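You operate a simulated robot arm through the tools that you are given. There is no shell and no other tool. Be economical: measure what you need, move in short steps, check, and stop when the job is done.

Carry out the task below with a simulated two-armed robot. There is one attempt and no reset: what you move stays moved.

TASK
Hold the teal can, pull its lid off and brush a stripe of oil along the steel block's top.
Fine: lid into the white dish; load the yellow brush at the can and lay the stripe along the middle of the top; brush back, lid back on. Set down upright: yellow brush. A coat counts when it lies all over at full strength: go over it till it gets no stronger.

It is judged by the outcome, as a careful person would: the job done as asked, and still so three seconds after it is handed in. It fails if anything else is knocked over, pushed out of place, dropped, spilled or broken. Lids that push on must go on centred and level and be pressed home; caps that screw on are set level and turned clockwise until they are tight.

THE ROBOT
Two 7-joint arms with two-finger parallel grippers on one trunk, on a base that drives. Base frame: it is fixed to the floor where the robot stands at the start and does not move with it; the origin is under the middle of the robot, x ahead of it, y to its left, z up. Readings come in cm, degrees, newtons and seconds.
The left shoulder is at the start at [7, 13.4, 119.1], the right one opposite. With the tool pointing down near the work surface each hand reaches from about 10 to 64 cm from the robot's upright axis, wherever it stands, measured 20 degrees to its own side. Places, roughly: black square lid (5x5x4 cm) [90, 50, 100]; top of the steel block [50, 50, 80]; yellow brush (12x6x8 cm) [50, -30, 80]. Payload 1.57 kg a hand.
Tool frame (each hand has its own): the origin (TCP) lies between the finger pads and is the grasp point; the fingertips stand 3 cm ahead of it; z points along the fingers, y is the line along which they close. The gripper opens to 8 cm. The fingers are 1.7 cm wide and 1.2 cm thick; the gripper's body (4 by 8.2 cm) begins 8 cm behind the TCP.
Orientation is that of the tool frame in the base frame, as a unit quaternion [x, y, z, w]. With the fingers straight down and closing along the base's y, the tool's x points along the base's -x, its y along +y and its z along -z.

THE INTERFACE
- The arms move only by the tool servo_tool. It takes "left_targets", "right_targets" or both (then of equal length, played together; a hand with none holds still); each is one flat list of numbers, 7 for each row, row after row: the shift along the base's x, y, z in units of 20 mm (1.0 is 20 mm), then the turn, a rotation vector about the base's x, y, z in units of 5 degrees (1.0 is 5 degrees), then the gripper command, from -1 (fully open) to 1 (shut), values between in proportion. In form: [x, y, z, wx, wy, wz, hand, x, y, z, wx, wy, wz, hand, ...]. A call has 1 to 8 rows; each row shifts and turns the commanded pose from where the row before left it. A call with a number of a shift or a turn outside -1 to 1 is refused whole. Each row takes 0.2 s and may step no farther than 5 cm and 8.6 degrees from the row before; otherwise, or with a gripper value out of range, the whole call is refused. Where a pose cannot be reached the arm comes as near as it can. A force on the tool above 40 N (or 10 N above the force at the start of the call, whichever is more), or a blocked arm, ends the call early, and 0.2 s more pass. Each finger travels about 15.3 cm/s and halts on what it meets, pressing with about 33 N; the grip force reading is that of the motor and also rises with nothing between the fingers. The clock runs only during rows and for 0.2 s after the last one: add rows that do not move to give the fingers time. The reply holds the time, the measured pose of the TCP, the force on the tool along the base axes, the opening and the grip force, in the units named above and with some noise, with the torque about the TCP (base axes, N m) and any sound that the robot's microphone picked up.
- Cameras (640 x 400 px; columns grow to the right, rows downward): "scene" is now at [14.03, 1.67, 142.5]; the picture's right is [0.17, -0.99, 0.00], its down [-0.50, -0.08, -0.86] and it looks along [0.85, 0.14, -0.51] (base axes); focal length 214 px, centre (320, 200). "left" rides on the left gripper at [7.2, 0.7, -12.2] in its tool frame; the picture's right is [-0.09, 1.00, 0.00], its down [-0.84, -0.08, -0.54] and it looks along [-0.54, -0.05, 0.84] (tool axes); focal length 238 px, centre (320, 200). "right" rides on the right gripper at [7.2, -0.7, -12.2] in its tool frame; the picture's right is [0.09, 1.00, 0.00], its down [-0.84, 0.08, -0.54] and it looks along [-0.54, 0.05, 0.84] (tool axes); focal length 238 px, centre (320, 200). There is no depth. A picture from a camera that has moved, and an enlarged one, comes with that camera's place and axes in the base frame and with its lens.
- snapshot(camera): a new picture of that camera. The clock stands still meanwhile.
- raise_lower(by): slides the trunk up (or, below 0, down) by that many cm; the arms and the scene camera ride with it, the base frame stays. It gives what a move gives, with no picture.
- roll_base(legs): drives the robot by 1 to 6 legs, each [ahead, left, turn to the left] in cm, cm and degrees, along the robot's own axes; the way and the turn of a leg run together, so that a leg with both is an arc; at most 150 cm and 180 degrees a leg. The arms and the cameras ride along, it lands a little off, and it stops where it bumps. It gives what a move gives.
- aim_head(pan, tilt): turns the head with the scene camera to pan (to the left, within 86 degrees either way) and tilt (down, from -29 to 69), counted from straight ahead of the robot. It gives what a move gives.
- inspect(camera, box): a new picture of the part [left, top, right, bottom] of that camera's present view, enlarged. The clock stands still meanwhile.
- close_job(): hands the job in; it is judged then, once.

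Work in short steps. Places have to be worked out from the pictures, the camera data and where the tool is seen: move nearer, look again, correct. Check each grasp and each placing, and mend what went wrong. You have 120 turns and 108 pictures in all, those below and enlarged ones among them. Open the grippers and draw the arms clear of the work before you hand the job in, unless the task says otherwise; then end with one line.

The tools are called after "Request:" as name(argument=value, ...) on one line, values as JSON. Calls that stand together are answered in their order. servo_tool: Moves the arms, as the interface text tells. Its arguments: {"type":"object","properties":{"left_targets":{"type":"array","items":{"type":"number"}},"right_targets":{"type":"array","items":{"type":"number"}}},"required":[]} The other tools are called the same way: raise_lower (by) slides the trunk up or down; roll_base (legs) drives the base; aim_head (pan, tilt) turns the head that bears the scene camera; snapshot (camera) takes a picture; inspect (camera, box) takes an enlarged picture of a part of a camera's view; close_job () hands the job in.

At the start:

```text
time_s: 0.0
left_tool_pos: [40.1, 39.19, 129.18]
left_tool_rot: [0.0, 1.0, 0.0, 0.0]
left_force: [-0.6, -0.5, 0.3]
left_moment: [0.0, -0.02, -0.01]
left_gripper_width: 8.01
left_grip_force: 0.2
right_tool_pos: [38.79, 4.35, 132.39]
right_tool_rot: [-0.001, 1.0, 0.0, 0.0]
right_force: [0.1, 0.4, 0.2]
right_moment: [0.01, 0.01, -0.02]
right_gripper_width: 8.03
right_grip_force: 0.0
trunk travel left (down, up): [-76.4, 17.6]
robot x, y, heading: [0.19, -0.27, -0.0]
head pan, tilt: [9.6, 30.5]
```

scene: 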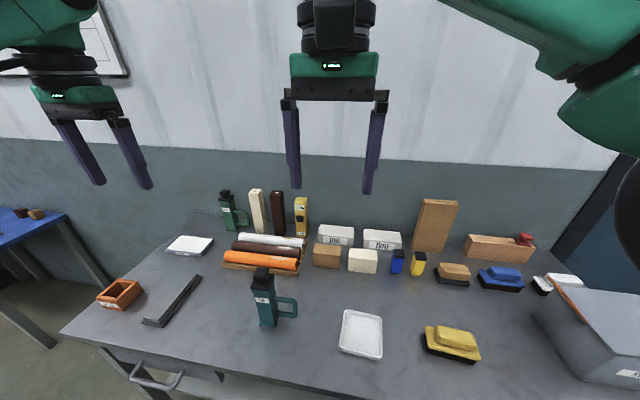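
right: 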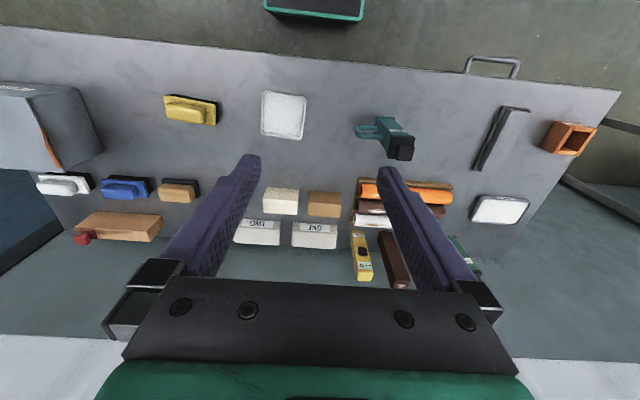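
left: 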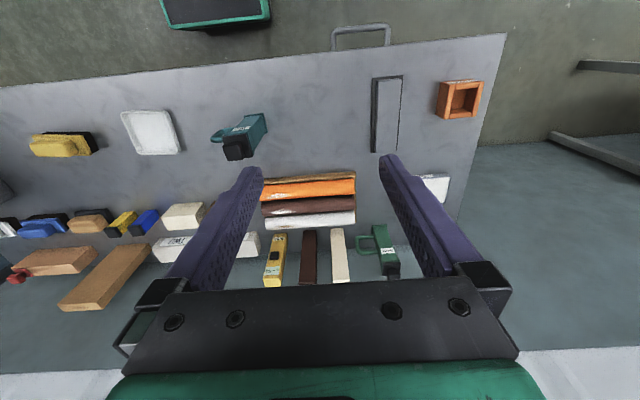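

I start with enlarged views of the working area to identify the can, dish, block and brush.

Request:
inspect(camera="scene", box=[80, 220, 320, 370])

Request:
inspect(camera="scene", box=[310, 220, 550, 370])

Request:
inspect(camera="right", box=[240, 60, 560, 260])

```text
2.67 times, centred on (200, 295) of scene
camera zoom: at [14.03, 1.67, 142.5], right [0.17, -0.99, 0.0], down [-0.5, -0.08, -0.86], along [0.85, 0.14, -0.51], focal length 572 px, centre (640, -53)
```

zoom: 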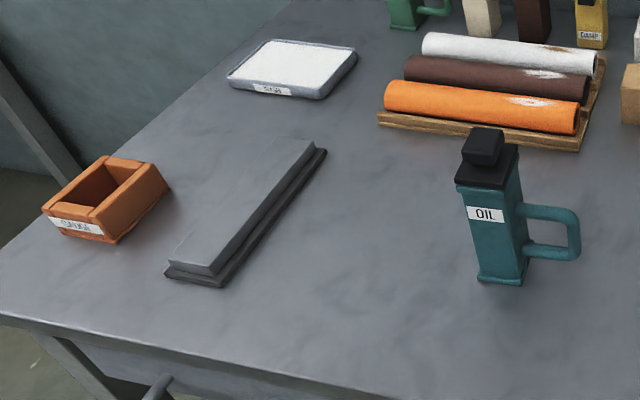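

```text
2.67 times, centred on (430, 295) of scene
camera zoom: at [14.03, 1.67, 142.5], right [0.17, -0.99, 0.0], down [-0.5, -0.08, -0.86], along [0.85, 0.14, -0.51], focal length 572 px, centre (27, -53)
```

zoom: 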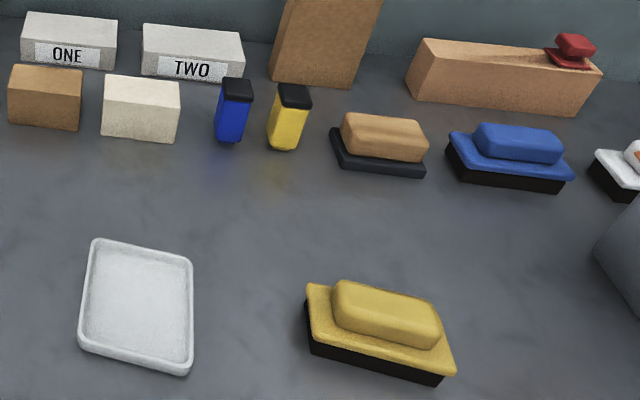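

```text
2.00 times, centred on (400, 160) of right
camera zoom: at [31.57, 3.47, 144.3], right [-0.09, 1.0, 0.0], down [0.84, 0.08, 0.54], along [0.54, 0.05, -0.84], focal length 477 px, centre (160, 280)
```

zoom: 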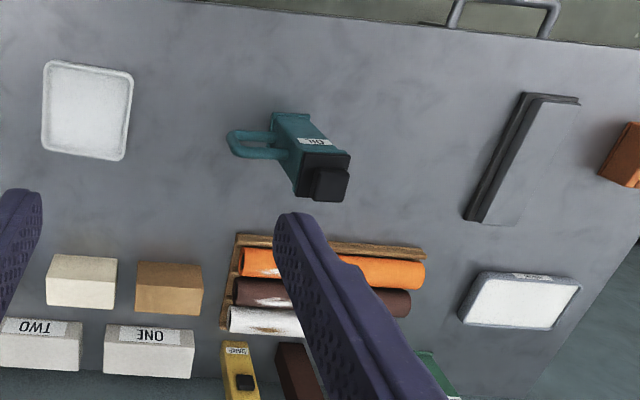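

The rough lid place matches the green can at the back, not the front OIL can, so I look closer at both cans.

Request:
inspect(camera="scene", box=[200, 175, 320, 250])

Request:
inspect(camera="left", box=[330, 200, 450, 275])

Request:
inspect(camera="left", box=[180, 90, 300, 165])

```text
5.33 times, centred on (260, 212) of scene
camera zoom: at [14.03, 1.67, 142.5], right [0.17, -0.99, 0.0], down [-0.5, -0.08, -0.86], along [0.85, 0.14, -0.51], focal length 1144 px, centre (640, 133)
```

zoom: 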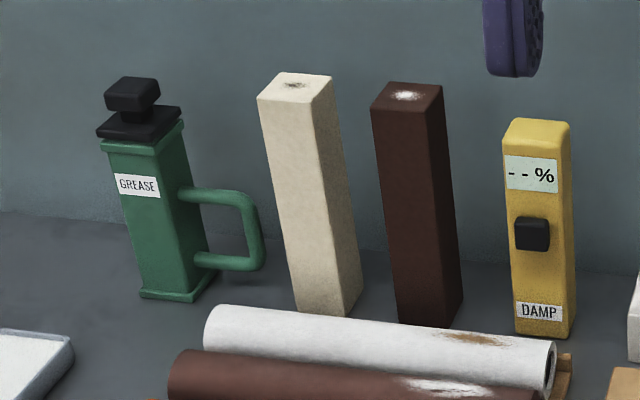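

```text
5.33 times, centred on (390, 238) of left
camera zoom: at [32.89, 39.88, 141.39], right [0.09, 1.0, 0.0], down [0.84, -0.08, 0.54], along [0.54, -0.05, -0.84], focal length 1271 px, centre (-53, 0)
```

zoom: 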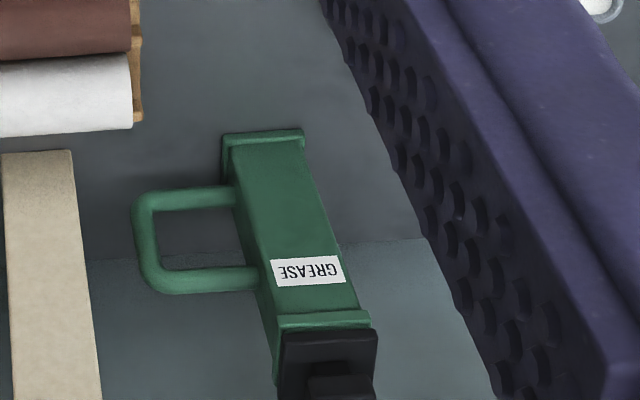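

```text
5.33 times, centred on (240, 128) of left
camera zoom: at [32.89, 39.88, 141.39], right [0.09, 1.0, 0.0], down [0.84, -0.08, 0.54], along [0.54, -0.05, -0.84], focal length 1271 px, centre (747, 587)
```

zoom: 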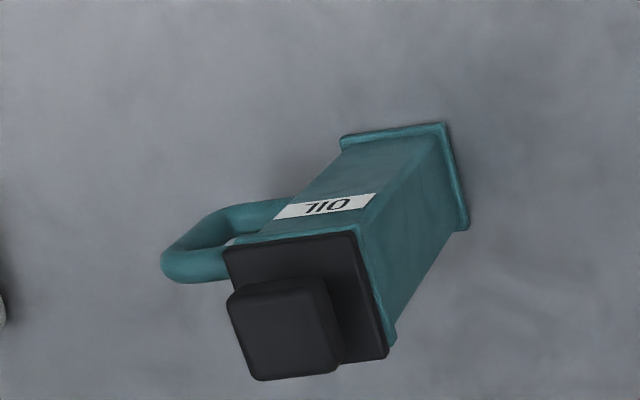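

The teal OIL can is the front one (about [49, 24], table z≈75); the dish is about [51, -5] and the brush about [49, -30]. I drive 12 cm left so the left hand can hold the can and the right hand reaches lid, dish and brush.

Request:
roll_base(legs=[[0, 12, 0]])

Request:
aim_head(pan=5, tilt=50)

Request:
snapshot(camera="scene")

Request:
snapshot(camera="right")

Request:
snapshot(camera="left")

```text
time_s: 1.2
left_tool_pos: [40.11, 50.87, 129.3]
left_tool_rot: [0.001, 1.0, 0.002, 0.0]
left_force: [0.4, 0.2, 0.1]
left_moment: [0.02, -0.01, -0.02]
left_gripper_width: 7.99
left_grip_force: 0.0
right_tool_pos: [38.76, 15.95, 132.28]
right_tool_rot: [0.0, 1.0, 0.002, 0.0]
right_force: [-0.1, 0.5, 0.3]
right_moment: [0.0, 0.01, -0.03]
right_gripper_width: 8.0
right_grip_force: 0.1
trunk travel left (down, up): [-76.4, 17.6]
robot x, y, heading: [-0.09, 11.86, -0.1]
head pan, tilt: [9.6, 30.5]
```

```text
time_s: 2.1
left_tool_pos: [40.09, 51.08, 129.22]
left_tool_rot: [0.0, 1.0, 0.0, -0.001]
left_force: [0.3, 0.4, -0.2]
left_moment: [0.0, 0.03, 0.01]
left_gripper_width: 7.98
left_grip_force: 0.0
right_tool_pos: [38.72, 16.3, 132.2]
right_tool_rot: [0.001, 1.0, 0.0, 0.0]
right_force: [-0.2, 0.2, 0.2]
right_moment: [-0.03, 0.02, 0.03]
right_gripper_width: 7.99
right_grip_force: 0.0
trunk travel left (down, up): [-76.4, 17.6]
robot x, y, heading: [-0.13, 11.93, -0.2]
head pan, tilt: [5.0, 50.0]
```

```text
98 pictures are left
camera scene: at [12.81, 12.91, 139.64], right [0.09, -1.0, 0.0], down [-0.76, -0.07, -0.64], along [0.64, 0.06, -0.77], focal length 214 px, centre (320, 200)
```

scene: 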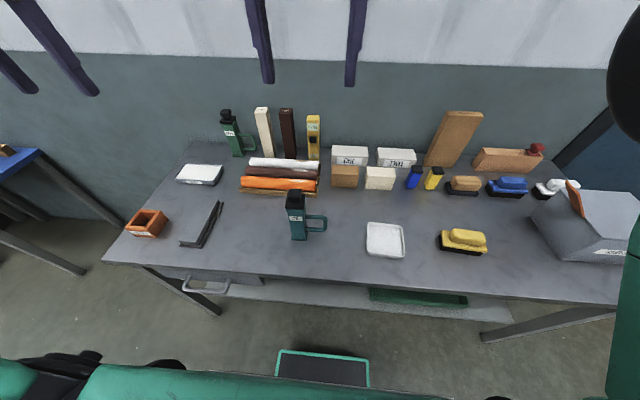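

```text
97 pictures are left
camera right: at [31.58, 15.52, 144.31], right [-0.09, 1.0, 0.0], down [0.84, 0.08, 0.54], along [0.54, 0.05, -0.84], focal length 238 px, centre (320, 200)
```

right: 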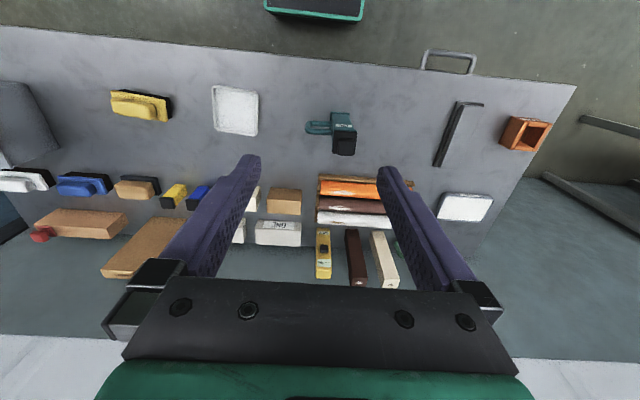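

```text
96 pictures are left
camera left: at [32.92, 51.91, 141.36], right [0.09, 1.0, 0.0], down [0.84, -0.08, 0.54], along [0.54, -0.05, -0.84], focal length 238 px, centre (320, 200)
```

left: 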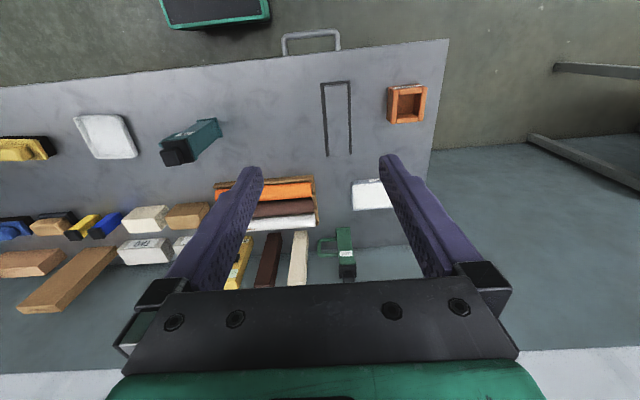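

I turn the left hand towards pointing at the can from its +y side (camera upwards), and bring the right hand down for a closer look at the can.

Request:
servo_tool(left_targets=[0.28, 0, -0.5, -0.55, 0.55, 0.953, -1, 0.28, 0, -0.5, -0.55, 0.55, 0.953, -1, 0.28, 0, -0.5, -0.55, 0.55, 0.953, -1, 0.28, 0, -0.5, -0.55, 0.55, 0.953, -1, 0.28, 0, -0.5, -0.55, 0.55, 0.953, -1, 0.28, 0, -0.5, -0.55, 0.55, 0.953, -1, 0.28, 0, -0.5, -0.55, 0.55, 0.953, -1, 0.28, 0, -0.5, -0.55, 0.55, 0.953, -1], right_targets=[-0.085, 0.21, -0.625, 0, 0, 0, -1, -0.085, 0.21, -0.625, 0, 0, 0, -1, -0.085, 0.21, -0.625, 0, 0, 0, -1, -0.085, 0.21, -0.625, 0, 0, 0, -1, -0.085, 0.21, -0.625, 0, 0, 0, -1, -0.085, 0.21, -0.625, 0, 0, 0, -1, -0.085, 0.21, -0.625, 0, 0, 0, -1, -0.085, 0.21, -0.625, 0, 0, 0, -1])

Request:
servo_tool(left_targets=[0.28, 0, -0.5, -0.55, 0.55, 0.953, -1, 0.28, 0, -0.5, -0.55, 0.55, 0.953, -1, 0.28, 0, -0.5, -0.55, 0.55, 0.953, -1, 0.28, 0, -0.5, -0.55, 0.55, 0.953, -1, 0.28, 0, -0.5, -0.55, 0.55, 0.953, -1, 0.28, 0, -0.5, -0.55, 0.55, 0.953, -1, 0.28, 0, -0.5, -0.55, 0.55, 0.953, -1, 0.28, 0, -0.5, -0.55, 0.55, 0.953, -1], right_targets=[-0.085, 0.21, -0.625, 0, 0, 0, -1, -0.085, 0.21, -0.625, 0, 0, 0, -1, -0.085, 0.21, -0.625, 0, 0, 0, -1, -0.085, 0.21, -0.625, 0, 0, 0, -1, -0.085, 0.21, -0.625, 0, 0, 0, -1, -0.085, 0.21, -0.625, 0, 0, 0, -1, -0.085, 0.21, -0.625, 0, 0, 0, -1, -0.085, 0.21, -0.625, 0, 0, 0, -1])

Request:
snapshot(camera="right")

Request:
snapshot(camera="left")

```text
time_s: 3.9
left_tool_pos: [39.68, 50.09, 122.18]
left_tool_rot: [-0.305, 0.921, -0.174, -0.167]
left_force: [-0.7, 0.4, 0.1]
left_moment: [0.02, -0.02, 0.01]
left_gripper_width: 8.0
left_grip_force: 0.1
left hand out of reach, approached as far as the arm can: row 4, 5, 6, 7, 8
right_tool_pos: [37.03, 19.69, 122.4]
right_tool_rot: [0.002, 1.0, 0.0, 0.002]
right_force: [-0.7, 1.2, 0.1]
right_moment: [0.02, -0.04, 0.02]
right_gripper_width: 8.0
right_grip_force: 0.0
trunk travel left (down, up): [-76.4, 17.6]
robot x, y, heading: [0.27, 11.89, -0.0]
head pan, tilt: [5.0, 50.0]
```

```text
time_s: 5.7
left_tool_pos: [43.94, 49.48, 113.26]
left_tool_rot: [-0.572, 0.674, -0.329, -0.331]
left_force: [0.3, 0.0, -0.7]
left_moment: [-0.04, 0.02, 0.01]
left_gripper_width: 7.98
left_grip_force: 0.1
left hand out of reach, approached as far as the arm can: row 1, 3
right_tool_pos: [36.1, 23.03, 112.18]
right_tool_rot: [0.002, 1.0, 0.0, 0.001]
right_force: [0.4, -0.7, -0.5]
right_moment: [-0.02, 0.03, -0.03]
right_gripper_width: 8.03
right_grip_force: 0.1
trunk travel left (down, up): [-76.4, 17.6]
robot x, y, heading: [0.12, 12.19, -0.1]
head pan, tilt: [5.0, 50.0]
```

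```text
95 pictures are left
camera right: at [28.91, 22.19, 124.23], right [-0.09, 1.0, 0.0], down [0.84, 0.08, 0.54], along [0.54, 0.05, -0.84], focal length 238 px, centre (320, 200)
```

right: 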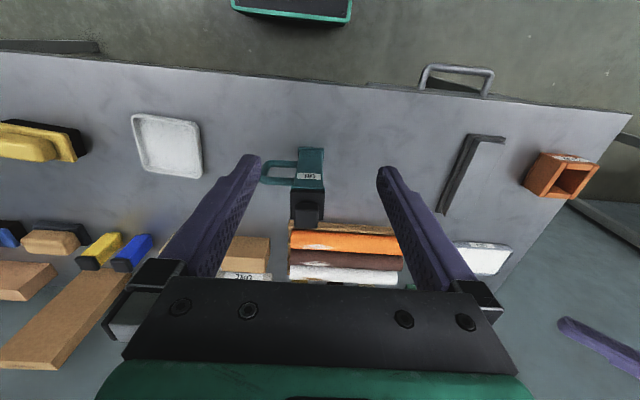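

```text
94 pictures are left
camera left: at [43.27, 55.68, 126.06], right [-0.97, 0.18, -0.14], down [0.22, 0.9, -0.38], along [0.06, -0.4, -0.92], focal length 238 px, centre (320, 200)
```

left: 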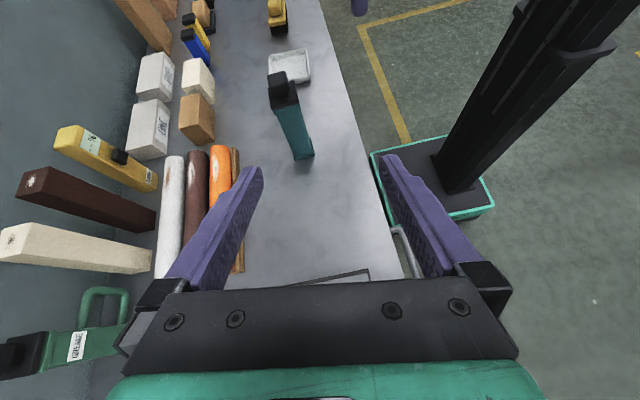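

Both views show the can well. I enlarge the can in each to triangulate it.

Request:
inspect(camera="right", box=[240, 130, 368, 230])

Request:
inspect(camera="left", box=[230, 40, 358, 170])

Request:
inspect(camera="scene", box=[250, 170, 426, 270])

```text
4.00 times, centred on (304, 180) of right
camera zoom: at [28.91, 22.19, 124.23], right [-0.09, 1.0, 0.0], down [0.84, 0.08, 0.54], along [0.54, 0.05, -0.84], focal length 953 px, centre (384, 280)
```

zoom: 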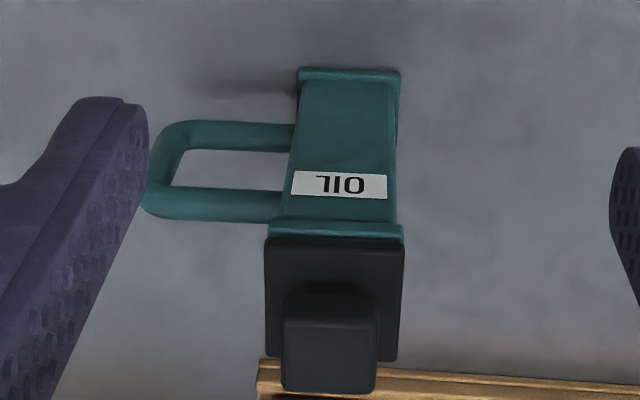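

```text
3.08 times, centred on (294, 105) of left
camera zoom: at [43.27, 55.68, 126.06], right [-0.97, 0.18, -0.14], down [0.22, 0.9, -0.38], along [0.06, -0.4, -0.92], focal length 733 px, centre (400, 492)
```

zoom: 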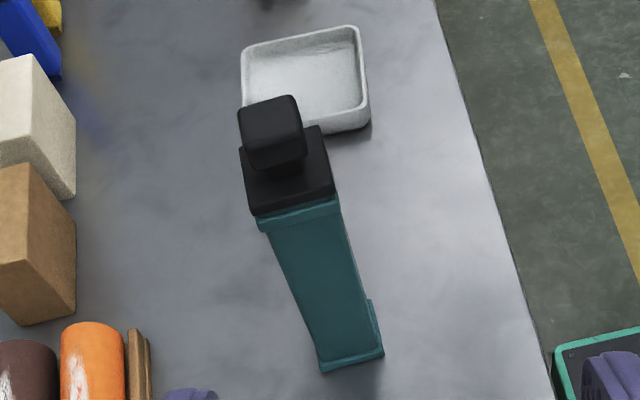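

```text
3.64 times, centred on (338, 220) of scene
camera zoom: at [12.84, 12.89, 139.63], right [0.09, -1.0, 0.0], down [-0.76, -0.07, -0.64], along [0.64, 0.06, -0.77], focal length 780 px, centre (254, 127)
```

zoom: 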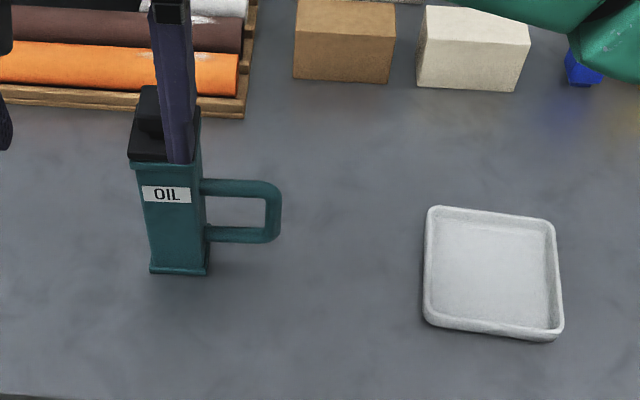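

Triangulation gives table z≈80, can footprint centred [48, 22.1] and square to the axes, lid plate at z≈96–97 and knob top z≈99.5. I finish the left tilt and lower it towards a pre-grasp.

Request:
servo_tool(left_targets=[0, -0.2, -1, -0.55, 0.55, 0.953, -1, 0, -0.2, -1, -0.8, 0, 0, -1, 0, -0.2, -1, -0.8, 0, 0, -1, 0, -0.2, -1, -0.8, 0, 0, -1, 0, -0.2, -1, 0, 0, 0, -1, 0, 0, -1, 0, 0, 0, -1, 0, 0, -1, 0, 0, 0, -1, 0, 0, -1, 0, 0, 0, -1])

```text
time_s: 7.5
left_tool_pos: [37.14, 45.03, 100.6]
left_tool_rot: [-0.561, 0.596, -0.407, -0.404]
left_force: [-0.1, -0.8, -0.3]
left_moment: [-0.02, -0.01, -0.06]
left_gripper_width: 8.01
left_grip_force: 0.0
left hand out of reach, approached as far as the arm can: row 3, 4, 5, 6, 7, 8
right_tool_pos: [35.99, 22.82, 112.13]
right_tool_rot: [0.001, 1.0, 0.001, 0.0]
right_force: [-0.6, -1.2, 0.5]
right_moment: [0.0, 0.02, 0.03]
right_gripper_width: 7.99
right_grip_force: 0.1
trunk travel left (down, up): [-76.4, 17.6]
robot x, y, heading: [-0.2, 11.64, 0.1]
head pan, tilt: [5.0, 50.0]
```

The pose with the hand far out left is out of reach, so I bring it in (−y) and forward, and move the right hand away to the right.

Request:
servo_tool(left_targets=[0, -0.8, 0, 0, 0, 0, -1, 0, -0.8, 0, 0, 0, 0, -1, 0.5, -0.8, 0, 0, 0, 0, -1, 0.5, -0.8, 0, 0, 0, 0, -1, 0.5, -0.8, 0, 0, 0, 0, -1, 0, 0, 0, 0, 0, 0, -1], right_targets=[0, -1, 0, 0, 0, 0, -1, 0, -1, 0, 0, 0, 0, -1, 0, -1, 0, 0, 0, 0, -1, 0, -1, 0, 0, 0, 0, -1, 0, -1, 0, 0, 0, 0, -1, 0, -1, 0, 0, 0, 0, -1])

```text
time_s: 8.9
left_tool_pos: [39.14, 36.49, 101.16]
left_tool_rot: [-0.562, 0.596, -0.408, -0.404]
left_force: [-0.3, 0.0, -0.3]
left_moment: [-0.01, -0.02, -0.01]
left_gripper_width: 8.02
left_grip_force: 0.0
left hand out of reach, approached as far as the arm can: row 4, 5
right_tool_pos: [35.92, 10.74, 112.33]
right_tool_rot: [0.001, 1.0, 0.002, 0.0]
right_force: [-0.2, 1.1, -0.4]
right_moment: [0.01, -0.01, -0.01]
right_gripper_width: 7.98
right_grip_force: 0.0
trunk travel left (down, up): [-76.4, 17.6]
robot x, y, heading: [0.21, 11.92, -0.1]
head pan, tilt: [5.0, 50.0]
```

The hand is still short in x, so I shift the base 12 cm left and lower the trunk 10 cm to bring the left shoulder closer behind the wrist.

Request:
roll_base(legs=[[0, 12, 0]])

Request:
raise_lower(by=-8)

Request:
servo_tool(left_targets=[0.5, -0.8, 0, 0, 0, 0, -1, 0.5, -0.8, 0, 0, 0, 0, -1, 0.5, -0.8, 0, 0, 0, 0, -1, 0.5, -0.8, 0, 0, 0, 0, -1, 0.8, -0.8, 0, 0, 0, 0, -1, 0.8, -0.8, 0, 0, 0, 0, -1, 0.7, 0, 0, 0, 0, 0, -1, 0, 0, 0, 0, 0, 0, -1])

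```text
time_s: 10.1
left_tool_pos: [39.03, 48.6, 101.15]
left_tool_rot: [-0.562, 0.596, -0.408, -0.403]
left_force: [0.3, 0.1, 0.1]
left_moment: [0.02, 0.01, 0.01]
left_gripper_width: 8.02
left_grip_force: 0.1
right_tool_pos: [35.91, 22.71, 112.19]
right_tool_rot: [0.001, 1.0, 0.002, 0.0]
right_force: [0.1, 0.4, -0.2]
right_moment: [0.01, 0.01, 0.01]
right_gripper_width: 8.02
right_grip_force: 0.0
trunk travel left (down, up): [-76.4, 17.6]
robot x, y, heading: [-0.24, 24.28, 0.2]
head pan, tilt: [5.0, 50.0]
```

```text
time_s: 11.3
left_tool_pos: [39.05, 48.8, 93.32]
left_tool_rot: [-0.561, 0.596, -0.408, -0.404]
left_force: [-0.2, 0.3, -0.5]
left_moment: [0.01, -0.01, -0.02]
left_gripper_width: 7.98
left_grip_force: 0.0
right_tool_pos: [35.79, 22.86, 104.42]
right_tool_rot: [0.0, 1.0, 0.001, 0.001]
right_force: [0.1, -0.8, -0.1]
right_moment: [0.02, -0.03, -0.03]
right_gripper_width: 8.02
right_grip_force: 0.0
trunk travel left (down, up): [-68.4, 25.6]
robot x, y, heading: [0.18, 23.85, 0.1]
head pan, tilt: [5.0, 50.0]
```

```text
time_s: 13.1
left_tool_pos: [40.87, 39.68, 96.82]
left_tool_rot: [-0.563, 0.597, -0.407, -0.402]
left_force: [0.6, 0.7, -0.3]
left_moment: [-0.02, -0.01, 0.0]
left_gripper_width: 8.03
left_grip_force: 0.1
left hand out of reach, approached as far as the arm can: row 1, 2, 3, 4, 5, 6, 7
right_tool_pos: [36.02, 22.81, 104.27]
right_tool_rot: [0.0, 1.0, 0.001, 0.0]
right_force: [-0.6, 0.1, 0.2]
right_moment: [0.03, -0.05, -0.01]
right_gripper_width: 7.99
right_grip_force: 0.1
trunk travel left (down, up): [-68.4, 25.6]
robot x, y, heading: [-0.22, 23.7, 0.0]
head pan, tilt: [5.0, 50.0]
```

The inward-pointing pose is limited by the wrist. A more natural hold is the left hand pointing forward, 30° below horizontal, closing along y, with one finger passing through the handle loop. I rotate to that while raising, and move the right hand aside.

Request:
servo_tool(left_targets=[-0.2, 0.1, 0.4, 0.957, -0.977, -0.428, -1, -0.2, 0.1, 0.4, 0.957, -0.977, -0.428, -1, -0.2, 0.1, 0.4, 0.957, -0.977, -0.428, -1, -0.2, 0.1, 0.4, 0.957, -0.977, -0.428, -1, -0.2, 0.1, 0.4, 0.957, -0.977, -0.428, -1, -0.2, 0.1, 0.4, 0.957, -0.977, -0.428, -1, -0.2, 0.1, 0.4, 0.957, -0.977, -0.428, -1, -0.2, 0.1, 0.4, 0.957, -0.977, -0.428, -1], right_targets=[0, -1, 0.3, 0, 0, 0, -1, 0, -1, 0.3, 0, 0, 0, -1, 0, -1, 0.3, 0, 0, 0, -1, 0, -1, 0.3, 0, 0, 0, -1, 0, -1, 0.3, 0, 0, 0, -1, 0, -1, 0.3, 0, 0, 0, -1, 0, -1, 0.3, 0, 0, 0, -1, 0, -1, 0.3, 0, 0, 0, -1])

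Request:
servo_tool(left_targets=[-0.2, 0, 0.4, 0.957, -0.977, -0.428, -1, -0.2, 0, 0.4, 0.957, -0.977, -0.428, -1, -0.2, 0, 0.4, 0.957, -0.977, -0.428, -1, -0.2, 0, 0.4, 0.957, -0.977, -0.428, -1, -0.2, 0, 0.4, 0.957, -0.977, -0.428, -1, -0.2, 0, 0.4, 0.957, -0.977, -0.428, -1, -0.2, 0, 0.4, 0.957, -0.977, -0.428, -1, -0.2, 0, 0.4, 0.957, -0.977, -0.428, -1])

Request:
servo_tool(left_targets=[0, 0, 0, 0.957, -0.977, -0.428, -1, 0, 0, 0, 0.957, -0.977, -0.428, -1, 0, 0, 0, 0.957, -0.977, -0.428, -1, 0, 0, 0, 0.957, -0.977, -0.428, -1, 0, 0, 0, 0, 0, 0, -1])

```text
time_s: 14.9
left_tool_pos: [37.47, 41.11, 103.24]
left_tool_rot: [-0.403, 0.867, -0.292, -0.036]
left_force: [0.5, 0.4, -0.6]
left_moment: [0.01, 0.02, -0.04]
left_gripper_width: 8.01
left_grip_force: 0.0
right_tool_pos: [35.88, 6.75, 109.22]
right_tool_rot: [0.001, 1.0, 0.001, 0.001]
right_force: [0.1, -1.1, 0.1]
right_moment: [0.01, 0.0, -0.03]
right_gripper_width: 7.99
right_grip_force: 0.1
trunk travel left (down, up): [-68.4, 25.6]
robot x, y, heading: [0.06, 23.72, -0.1]
head pan, tilt: [5.0, 50.0]
```

```text
time_s: 16.7
left_tool_pos: [38.52, 41.39, 114.42]
left_tool_rot: [-0.146, 0.924, -0.104, 0.337]
left_force: [0.0, -0.2, -0.3]
left_moment: [-0.03, -0.03, 0.02]
left_gripper_width: 8.01
left_grip_force: 0.1
left hand out of reach, approached as far as the arm can: row 3, 5, 6, 7, 8
right_tool_pos: [35.93, 6.84, 109.12]
right_tool_rot: [0.001, 1.0, 0.001, 0.001]
right_force: [0.6, -0.4, -0.1]
right_moment: [0.01, 0.0, 0.01]
right_gripper_width: 7.99
right_grip_force: 0.1
trunk travel left (down, up): [-68.4, 25.6]
robot x, y, heading: [0.2, 23.81, -0.1]
head pan, tilt: [5.0, 50.0]
```

```text
time_s: 17.9
left_tool_pos: [43.13, 40.97, 120.84]
left_tool_rot: [0.0, 0.867, 0.002, 0.499]
left_force: [-0.1, -0.4, 0.1]
left_moment: [0.02, -0.01, 0.02]
left_gripper_width: 7.99
left_grip_force: 0.1
left hand out of reach, approached as far as the arm can: row 1, 2, 3, 4
right_tool_pos: [36.01, 6.8, 109.13]
right_tool_rot: [0.0, 1.0, 0.001, 0.001]
right_force: [-0.6, 0.5, -0.3]
right_moment: [0.01, -0.03, -0.01]
right_gripper_width: 7.98
right_grip_force: 0.1
trunk travel left (down, up): [-68.4, 25.6]
robot x, y, heading: [0.13, 23.61, 0.1]
head pan, tilt: [5.0, 50.0]
```

Orientation is right but the arm is too folded to bring the TCP nearer; I back the base up 8 cm and then lower the left hand in front of the can.

Request:
roll_base(legs=[[-8, 0, 0]])

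Request:
servo_tool(left_targets=[0, -1, -1, 0, 0, 0, -1, 0, -1, -1, 0, 0, 0, -1, 0, -1, -1, 0, 0, 0, -1, 0, -1, -1, 0, 0, 0, -1, 0, -1, -1, 0, 0, 0, -1, 0, -1, -1, 0, 0, 0, -1, 0, -1, -1, 0, 0, 0, -1, 0, -1, -1, 0, 0, 0, -1])

Request:
snapshot(camera="scene")

```text
time_s: 18.9
left_tool_pos: [35.22, 40.89, 120.87]
left_tool_rot: [0.0, 0.868, 0.001, 0.497]
left_force: [0.2, 0.3, 0.5]
left_moment: [0.0, 0.0, 0.0]
left_gripper_width: 8.01
left_grip_force: 0.1
right_tool_pos: [28.07, 6.85, 109.1]
right_tool_rot: [0.0, 1.0, 0.001, 0.0]
right_force: [0.9, -0.3, 0.1]
right_moment: [0.03, 0.0, 0.03]
right_gripper_width: 8.03
right_grip_force: 0.1
trunk travel left (down, up): [-68.4, 25.6]
robot x, y, heading: [-8.01, 23.85, 0.0]
head pan, tilt: [5.0, 50.0]
```

```text
time_s: 20.7
left_tool_pos: [35.41, 34.97, 118.86]
left_tool_rot: [-0.001, 0.867, 0.001, 0.498]
left_force: [0.6, 1.1, 0.7]
left_moment: [0.02, -0.01, 0.0]
left_gripper_width: 7.99
left_grip_force: 0.1
left hand out of reach, approached as far as the arm can: row 1, 2, 3, 4, 5, 6, 8
right_tool_pos: [27.83, 7.0, 109.3]
right_tool_rot: [0.0, 1.0, 0.0, 0.001]
right_force: [-0.1, -1.0, 0.0]
right_moment: [-0.03, 0.0, -0.01]
right_gripper_width: 8.01
right_grip_force: 0.0
trunk travel left (down, up): [-68.4, 25.6]
robot x, y, heading: [-8.45, 24.04, -0.3]
head pan, tilt: [5.0, 50.0]
```

```text
90 pictures are left
camera scene: at [4.69, 24.85, 131.64], right [0.09, -1.0, 0.0], down [-0.76, -0.07, -0.64], along [0.64, 0.06, -0.77], focal length 214 px, centre (320, 200)
```

scene: 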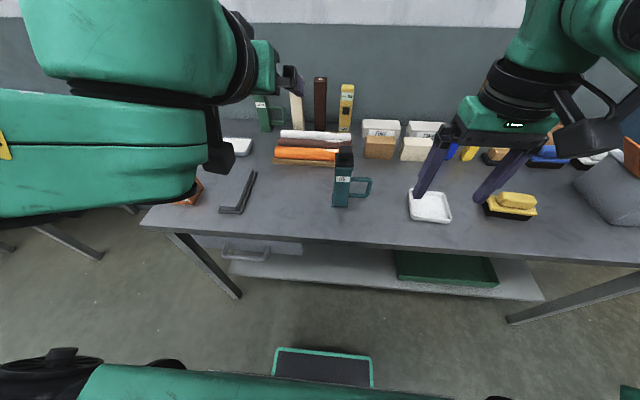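

Near-horizontal forward pointing is not workable at this height. I instead use a 45° tilted hold from the +y side, closing along x with the camera on the far side of the lid; drive forward again and rotate there.

Request:
roll_base(legs=[[8, 0, 0]])

Request:
servo_tool(left_targets=[0, 0.4, 0, 0.1274, 0.1274, -0.994, -1, 0, 0.4, 0, 0.1274, 0.1274, -0.994, -1, 0, 0.4, 0, 0.1274, 0.1274, -0.994, -1, 0, 0.4, 0, 0.1274, 0.1274, -0.994, -1, 0, 0.4, 0, 0.1274, 0.1274, -0.994, -1, 0, 0.4, 0, 0.1274, 0.1274, -0.994, -1, 0, 0, 0, 0.1274, 0.1274, -0.994, -1, 0, 0, 0, 0.1274, 0.1274, -0.994, -1])

Request:
servo_tool(left_targets=[0, 0, -0.3, 0.1274, 0.1274, -0.994, -1, 0, 0, -0.3, 0.1274, 0.1274, -0.994, -1, 0, 0, -0.3, 0.1274, 0.1274, -0.994, -1, 0, 0, -0.3, 0.1274, 0.1274, -0.994, -1, 0, 0, -0.3, 0.1274, 0.1274, -0.994, -1, 0, 0, -0.3, 0.1274, 0.1274, -0.994, -1, 0, 0, 0, 0.1274, 0.1274, -0.994, -1, 0, 0, 0, 0.1274, 0.1274, -0.994, -1])

Request:
servo_tool(left_targets=[0, 0, 0, 0.1274, 0.1274, -0.994, -1, 0, 0, 0, 0.1274, 0.1274, -0.994, -1, 0, 0, 0, 0, 0, 0, -1])

```text
time_s: 21.8
left_tool_pos: [43.09, 34.99, 118.93]
left_tool_rot: [-0.001, 0.867, 0.001, 0.499]
left_force: [-0.9, 0.4, 1.2]
left_moment: [0.0, 0.0, 0.02]
left_gripper_width: 8.01
left_grip_force: 0.1
right_tool_pos: [35.71, 6.9, 109.21]
right_tool_rot: [0.001, 1.0, 0.001, 0.001]
right_force: [0.1, -0.3, 0.9]
right_moment: [-0.02, 0.0, -0.01]
right_gripper_width: 8.02
right_grip_force: 0.0
trunk travel left (down, up): [-68.4, 25.6]
robot x, y, heading: [-0.27, 24.12, -0.0]
head pan, tilt: [5.0, 50.0]
```

```text
time_s: 23.6
left_tool_pos: [43.51, 39.57, 119.57]
left_tool_rot: [0.316, 0.836, -0.13, 0.43]
left_force: [0.6, 0.1, -1.1]
left_moment: [-0.02, 0.04, 0.03]
left_gripper_width: 7.98
left_grip_force: 0.0
left hand out of reach, approached as far as the arm can: row 1
right_tool_pos: [35.87, 6.85, 109.19]
right_tool_rot: [0.001, 1.0, 0.001, 0.0]
right_force: [-0.7, -0.4, -0.8]
right_moment: [0.01, 0.01, -0.01]
right_gripper_width: 8.02
right_grip_force: 0.1
trunk travel left (down, up): [-68.4, 25.6]
robot x, y, heading: [-0.31, 24.01, -0.0]
head pan, tilt: [5.0, 50.0]
```

```text
time_s: 25.4
left_tool_pos: [43.48, 39.48, 115.91]
left_tool_rot: [0.594, 0.701, -0.245, 0.309]
left_force: [0.4, -0.5, -0.2]
left_moment: [0.01, -0.02, 0.01]
left_gripper_width: 7.97
left_grip_force: 0.2
right_tool_pos: [35.91, 6.87, 109.12]
right_tool_rot: [0.001, 1.0, 0.001, 0.0]
right_force: [-0.4, -0.1, -0.3]
right_moment: [0.0, 0.0, 0.01]
right_gripper_width: 8.0
right_grip_force: 0.0
trunk travel left (down, up): [-68.4, 25.6]
robot x, y, heading: [-0.13, 24.03, -0.3]
head pan, tilt: [5.0, 50.0]
```

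```text
time_s: 26.2
left_tool_pos: [43.42, 39.52, 116.02]
left_tool_rot: [0.653, 0.653, -0.271, 0.272]
left_force: [-1.0, 0.3, -0.1]
left_moment: [-0.01, -0.06, 0.02]
left_gripper_width: 8.03
left_grip_force: 0.2
right_tool_pos: [35.87, 6.88, 109.19]
right_tool_rot: [0.001, 1.0, 0.001, 0.001]
right_force: [-0.7, 0.0, 0.0]
right_moment: [0.0, 0.0, 0.0]
right_gripper_width: 7.97
right_grip_force: 0.1
trunk travel left (down, up): [-68.4, 25.6]
robot x, y, heading: [0.15, 23.74, -0.2]
head pan, tilt: [5.0, 50.0]
```

Now reachable and exact. I move to a pre-grasp point on the approach line, about [48, 31, 98].

Request:
servo_tool(left_targets=[0.38, -0.5, -1, 0, 0, 0, -1, 0.38, -0.5, -1, 0, 0, 0, -1, 0.38, -0.5, -1, 0, 0, 0, -1, 0.38, -0.5, -1, 0, 0, 0, -1, 0.38, -0.5, -1, 0, 0, 0, -1, 0.38, -0.5, -1, 0, 0, 0, -1, 0, -0.5, -1, 0, 0, 0, -1, 0, -0.5, -1, 0, 0, 0, -1])

Request:
snapshot(camera="left")

Request:
snapshot(camera="scene")

```text
time_s: 28.0
left_tool_pos: [48.06, 31.69, 100.0]
left_tool_rot: [0.653, 0.654, -0.269, 0.271]
left_force: [-0.2, -1.1, -0.4]
left_moment: [-0.02, -0.02, 0.0]
left_gripper_width: 8.0
left_grip_force: 0.1
right_tool_pos: [36.05, 6.94, 109.16]
right_tool_rot: [0.0, 1.0, 0.001, 0.001]
right_force: [-0.7, -0.2, 0.4]
right_moment: [0.03, 0.0, -0.01]
right_gripper_width: 8.01
right_grip_force: 0.0
trunk travel left (down, up): [-68.4, 25.6]
robot x, y, heading: [0.24, 24.16, 0.1]
head pan, tilt: [5.0, 50.0]
```

```text
89 pictures are left
camera left: at [48.73, 45.32, 103.43], right [1.0, -0.06, 0.07], down [-0.08, -0.21, 0.97], along [-0.05, -0.98, -0.21], focal length 238 px, centre (320, 200)
```

left: 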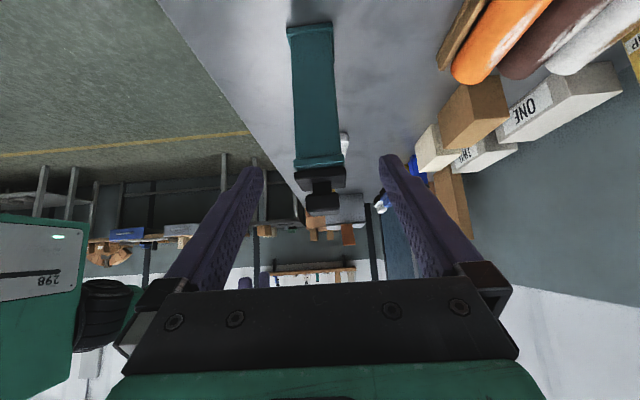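

```text
88 pictures are left
camera scene: at [12.79, 24.76, 131.63], right [0.09, -1.0, 0.0], down [-0.76, -0.07, -0.64], along [0.64, 0.06, -0.77], focal length 214 px, centre (320, 200)
```

scene: 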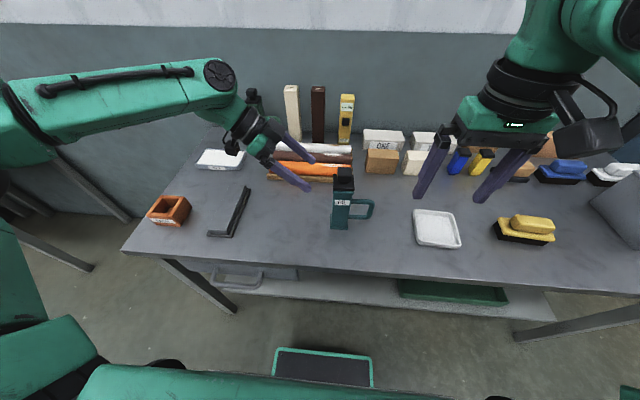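

The can sits midway between the open fingers. I drop slightly then advance along the 45° line to the grasp point [48, 22.5, 88], still open.

Request:
servo_tool(left_targets=[0, 0, -1, 0, 0, 0, -1, 0, 0, -0.4, 0, 0, 0, -1, 0, -0.92, -0.92, 0, 0, 0, -1, 0, -0.92, -0.92, 0, 0, 0, -1, 0, -0.92, -0.92, 0, 0, 0, -1, 0, -0.92, -0.92, 0, 0, 0, -1, 0, -0.92, -0.92, 0, 0, 0, -1, 0, 0, 0, 0, 0, 0, -1])

Request:
inspect(camera="scene", box=[230, 130, 406, 240])

Request:
snapshot(camera="left")

```text
time_s: 29.8
left_tool_pos: [46.85, 23.54, 88.91]
left_tool_rot: [0.652, 0.654, -0.27, 0.272]
left_force: [-0.6, 0.3, 0.4]
left_moment: [0.02, 0.02, 0.0]
left_gripper_width: 8.0
left_grip_force: 0.0
left hand out of reach, approached as far as the arm can: row 7
right_tool_pos: [35.87, 6.82, 109.13]
right_tool_rot: [0.001, 1.0, 0.0, 0.0]
right_force: [-0.9, -0.2, -0.4]
right_moment: [0.0, -0.01, -0.01]
right_gripper_width: 8.0
right_grip_force: 0.1
trunk travel left (down, up): [-68.4, 25.6]
robot x, y, heading: [0.17, 24.5, -0.1]
head pan, tilt: [5.0, 50.0]
```

```text
3.64 times, centred on (318, 185) of scene
camera zoom: at [12.75, 24.78, 131.63], right [0.09, -1.0, 0.0], down [-0.76, -0.07, -0.64], along [0.64, 0.06, -0.77], focal length 780 px, centre (327, 254)
```

zoom: 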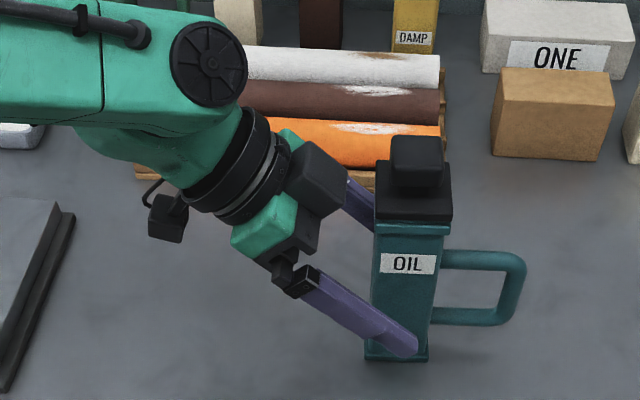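

```text
86 pictures are left
camera left: at [47.5, 37.26, 92.34], right [1.0, -0.06, 0.07], down [-0.08, -0.21, 0.97], along [-0.05, -0.98, -0.21], focal length 238 px, centre (320, 200)
```

left: 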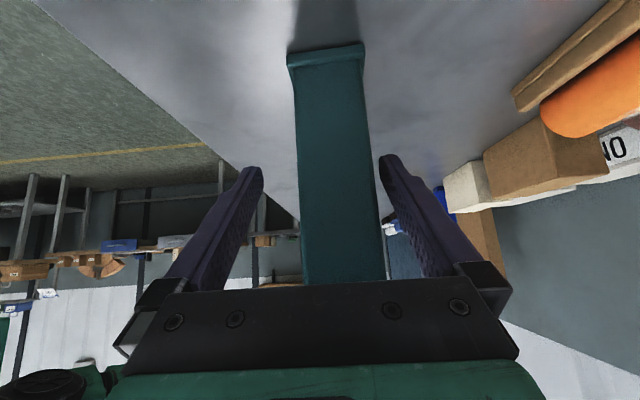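

The arm stops 1.2 cm short in x. The fingers are around the can with room, so I nudge the base 1.3 cm forward to centre them.

Request:
roll_base(legs=[[1.3, 0, 0]])

Request:
snapshot(camera="left")

```text
time_s: 30.6
left_tool_pos: [47.94, 23.47, 89.0]
left_tool_rot: [0.654, 0.653, -0.269, 0.273]
left_force: [0.6, 0.4, -0.1]
left_moment: [-0.01, 0.01, 0.0]
left_gripper_width: 8.02
left_grip_force: 0.1
right_tool_pos: [36.98, 6.93, 109.14]
right_tool_rot: [0.0, 1.0, 0.001, 0.002]
right_force: [0.6, 0.6, 0.0]
right_moment: [0.01, -0.05, 0.0]
right_gripper_width: 7.99
right_grip_force: 0.1
trunk travel left (down, up): [-68.4, 25.6]
robot x, y, heading: [1.53, 24.03, -0.0]
head pan, tilt: [5.0, 50.0]
```

```text
85 pictures are left
camera left: at [48.59, 37.26, 92.48], right [1.0, -0.06, 0.07], down [-0.08, -0.21, 0.97], along [-0.05, -0.98, -0.21], focal length 238 px, centre (320, 200)
```

left: 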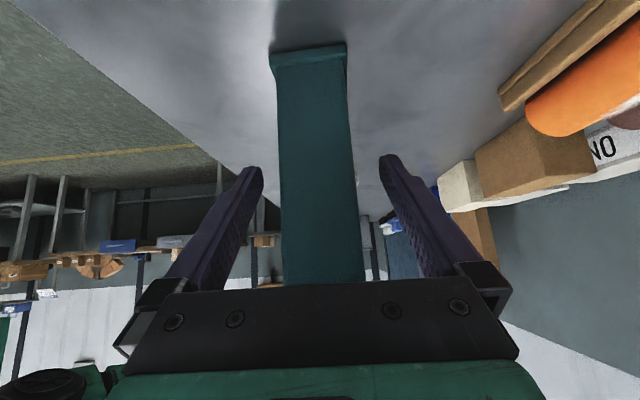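

Centred now (can 281–357 px between finger inner edges 262 and 380). Closing the left gripper.

Request:
servo_tool(left_targets=[0, 0, 0, 0, 0, 0, -0.2, 0, 0, 0, 0, 0, 0, 0, 0, 0, 0, 0, 0, 0, 0.5, 0, 0, 0, 0, 0, 0, 1, 0, 0, 0, 0, 0, 0, 1])

Request:
inspect(camera="scene", box=[230, 130, 406, 240])

```text
time_s: 31.8
left_tool_pos: [48.19, 23.57, 88.9]
left_tool_rot: [0.653, 0.653, -0.27, 0.272]
left_force: [0.2, 0.3, -0.5]
left_moment: [-0.01, -0.03, 0.01]
left_gripper_width: 4.39
left_grip_force: 32.8
right_tool_pos: [37.23, 6.85, 109.13]
right_tool_rot: [0.0, 1.0, 0.0, -0.001]
right_force: [-0.4, -0.1, -0.3]
right_moment: [0.0, 0.02, 0.04]
right_gripper_width: 7.98
right_grip_force: 0.0
trunk travel left (down, up): [-68.4, 25.6]
robot x, y, heading: [1.12, 23.75, 0.1]
head pan, tilt: [5.0, 50.0]
```

```text
3.64 times, centred on (318, 185) of scene
camera zoom: at [14.06, 24.77, 131.63], right [0.09, -1.0, 0.0], down [-0.76, -0.07, -0.64], along [0.64, 0.06, -0.77], focal length 780 px, centre (327, 254)
```

zoom: 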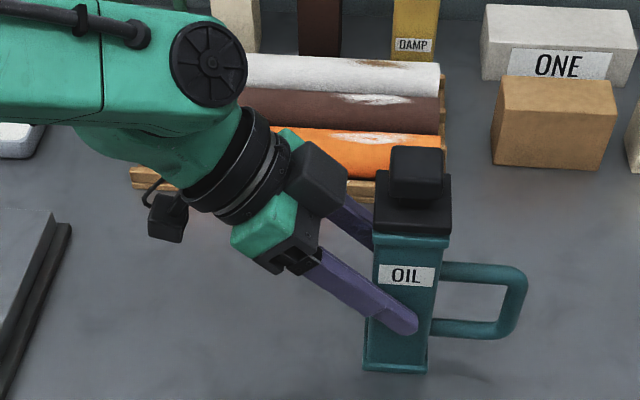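

The can is held (4.39 cm, 33 N). Now I bring the right hand above the knob at about [48.1, 22.2, 107] with fingers partly open.

Request:
servo_tool(right_targets=[0.68, 0.955, -0.1, 0, 0, 0, -0.4, 0.68, 0.955, -0.1, 0, 0, 0, -0.4, 0.68, 0.955, -0.1, 0, 0, 0, -0.4, 0.68, 0.955, -0.1, 0, 0, 0, -0.4, 0.68, 0.955, -0.1, 0, 0, 0, -0.4, 0.68, 0.955, -0.1, 0, 0, 0, -0.4, 0.68, 0.955, -0.1, 0, 0, 0, -0.4, 0.68, 0.955, -0.1, 0, 0, 0, -0.4])

Request:
snapshot(camera="right")

Request:
inspect(camera="scene", box=[230, 100, 430, 225])

```text
time_s: 33.6
left_tool_pos: [48.2, 23.57, 88.74]
left_tool_rot: [0.653, 0.654, -0.27, 0.272]
left_force: [0.2, 1.0, -0.9]
left_moment: [0.06, -0.03, 0.02]
left_gripper_width: 4.39
left_grip_force: 32.7
right_tool_pos: [48.12, 22.42, 107.66]
right_tool_rot: [0.002, 1.0, 0.001, 0.0]
right_force: [-0.6, -0.2, 0.7]
right_moment: [0.0, 0.01, -0.01]
right_gripper_width: 5.59
right_grip_force: 0.0
trunk travel left (down, up): [-68.4, 25.6]
robot x, y, heading: [1.36, 24.08, 0.1]
head pan, tilt: [5.0, 50.0]
```

```text
83 pictures are left
camera right: at [41.03, 21.61, 119.6], right [-0.09, 1.0, 0.0], down [0.84, 0.08, 0.54], along [0.54, 0.05, -0.84], focal length 238 px, centre (320, 200)
```

right: 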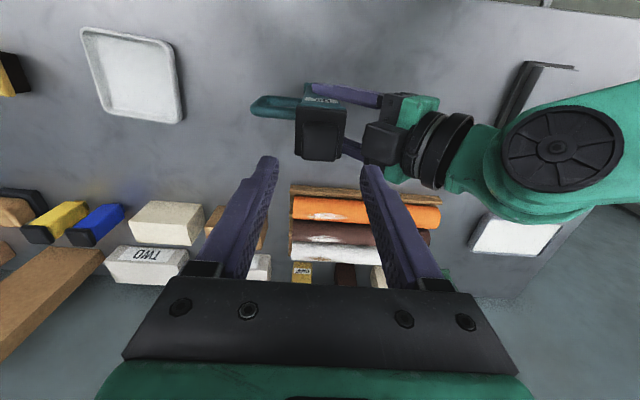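

```text
3.20 times, centred on (330, 162) of scene
camera zoom: at [14.11, 24.91, 131.62], right [0.09, -1.0, 0.0], down [-0.76, -0.07, -0.64], along [0.64, 0.05, -0.77], focal length 686 px, centre (288, 320)
```

zoom: 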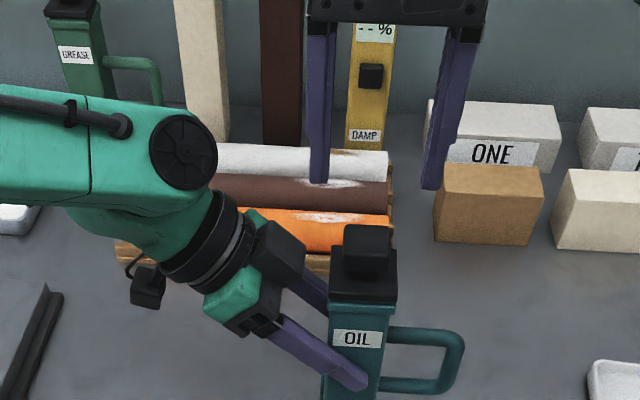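

The knob's top centre computes to [48.2, 22.4], right under the TCP. I descend 7 cm so the fingertips flank the knob just above the plate.

Request:
servo_tool(right_targets=[0, 0, -1, 0, 0, 0, -0.4, 0, 0, -1, 0, 0, 0, -0.4, 0, 0, -0.8, 0, 0, 0, -0.4, 0, 0, -0.5, 0, 0, 0, -0.4, 0, 0, -0.2, 0, 0, 0, -0.4])

Request:
inspect(camera="scene", box=[290, 120, 410, 195])

Request:
inspect(camera="right", box=[220, 80, 420, 205])

```text
time_s: 34.8
left_tool_pos: [48.07, 23.52, 88.83]
left_tool_rot: [0.653, 0.654, -0.269, 0.272]
left_force: [0.1, 0.3, -0.2]
left_moment: [0.04, 0.0, -0.01]
left_gripper_width: 4.37
left_grip_force: 33.0
right_tool_pos: [48.17, 22.11, 100.67]
right_tool_rot: [0.001, 1.0, 0.001, 0.0]
right_force: [-0.6, -0.2, 0.0]
right_moment: [0.0, -0.07, 0.01]
right_gripper_width: 5.58
right_grip_force: 0.2
trunk travel left (down, up): [-68.4, 25.6]
robot x, y, heading: [1.49, 24.07, 0.1]
head pan, tilt: [5.0, 50.0]
```

```text
5.33 times, centred on (350, 158) of scene
camera zoom: at [14.06, 24.77, 131.63], right [0.09, -1.0, 0.0], down [-0.76, -0.07, -0.64], along [0.64, 0.06, -0.77], focal length 1144 px, centre (160, 427)
```

zoom: 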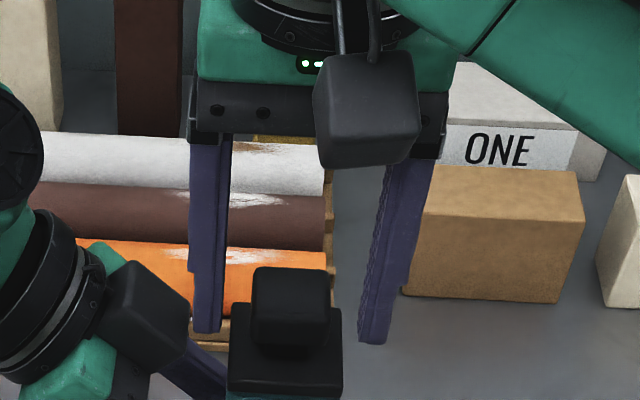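

```text
3.20 times, centred on (320, 142) of right
camera zoom: at [40.98, 21.4, 112.62], right [-0.09, 1.0, 0.0], down [0.84, 0.08, 0.54], along [0.54, 0.05, -0.84], focal length 763 px, centre (320, 384)
```

zoom: 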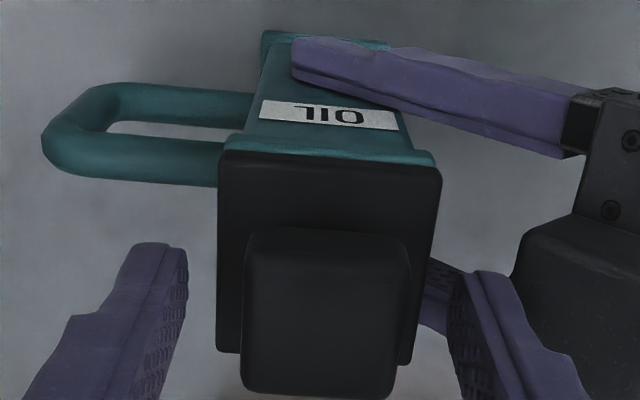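

The fingers straddle the knob evenly with about 2 cm overlap. I close on the knob.

Request:
servo_tool(right_targets=[0, 0, 0, 0, 0, 0, 0, 0, 0, 0, 0, 0, 0, 0.5, 0, 0, 0, 0, 0, 0, 1, 0, 0, 0, 0, 0, 0, 1])

Request:
inspect(camera="scene", box=[290, 120, 410, 195])

```text
time_s: 35.8
left_tool_pos: [48.12, 23.58, 88.96]
left_tool_rot: [0.653, 0.654, -0.269, 0.272]
left_force: [0.5, -3.8, 0.5]
left_moment: [0.27, -0.02, -0.07]
left_gripper_width: 4.36
left_grip_force: 32.7
right_tool_pos: [48.15, 22.22, 100.63]
right_tool_rot: [0.0, 1.0, 0.001, 0.0]
right_force: [-0.6, 2.5, -0.1]
right_moment: [0.03, -0.02, 0.07]
right_gripper_width: 3.06
right_grip_force: 33.2
trunk travel left (down, up): [-68.4, 25.6]
robot x, y, heading: [1.48, 23.91, 0.1]
head pan, tilt: [5.0, 50.0]
```

```text
5.33 times, centred on (350, 158) of scene
camera zoom: at [14.06, 24.78, 131.63], right [0.09, -1.0, 0.0], down [-0.76, -0.07, -0.64], along [0.64, 0.06, -0.77], focal length 1144 px, centre (160, 427)
```

zoom: 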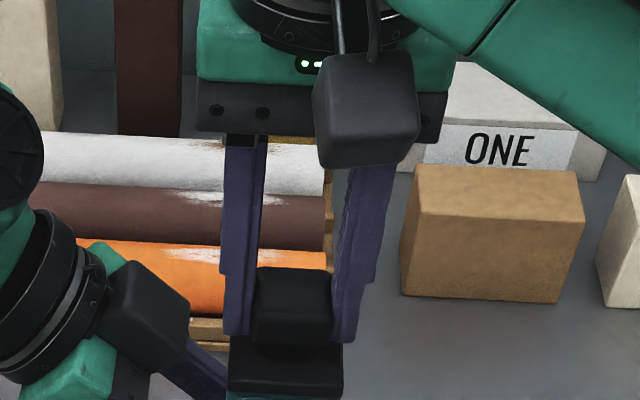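

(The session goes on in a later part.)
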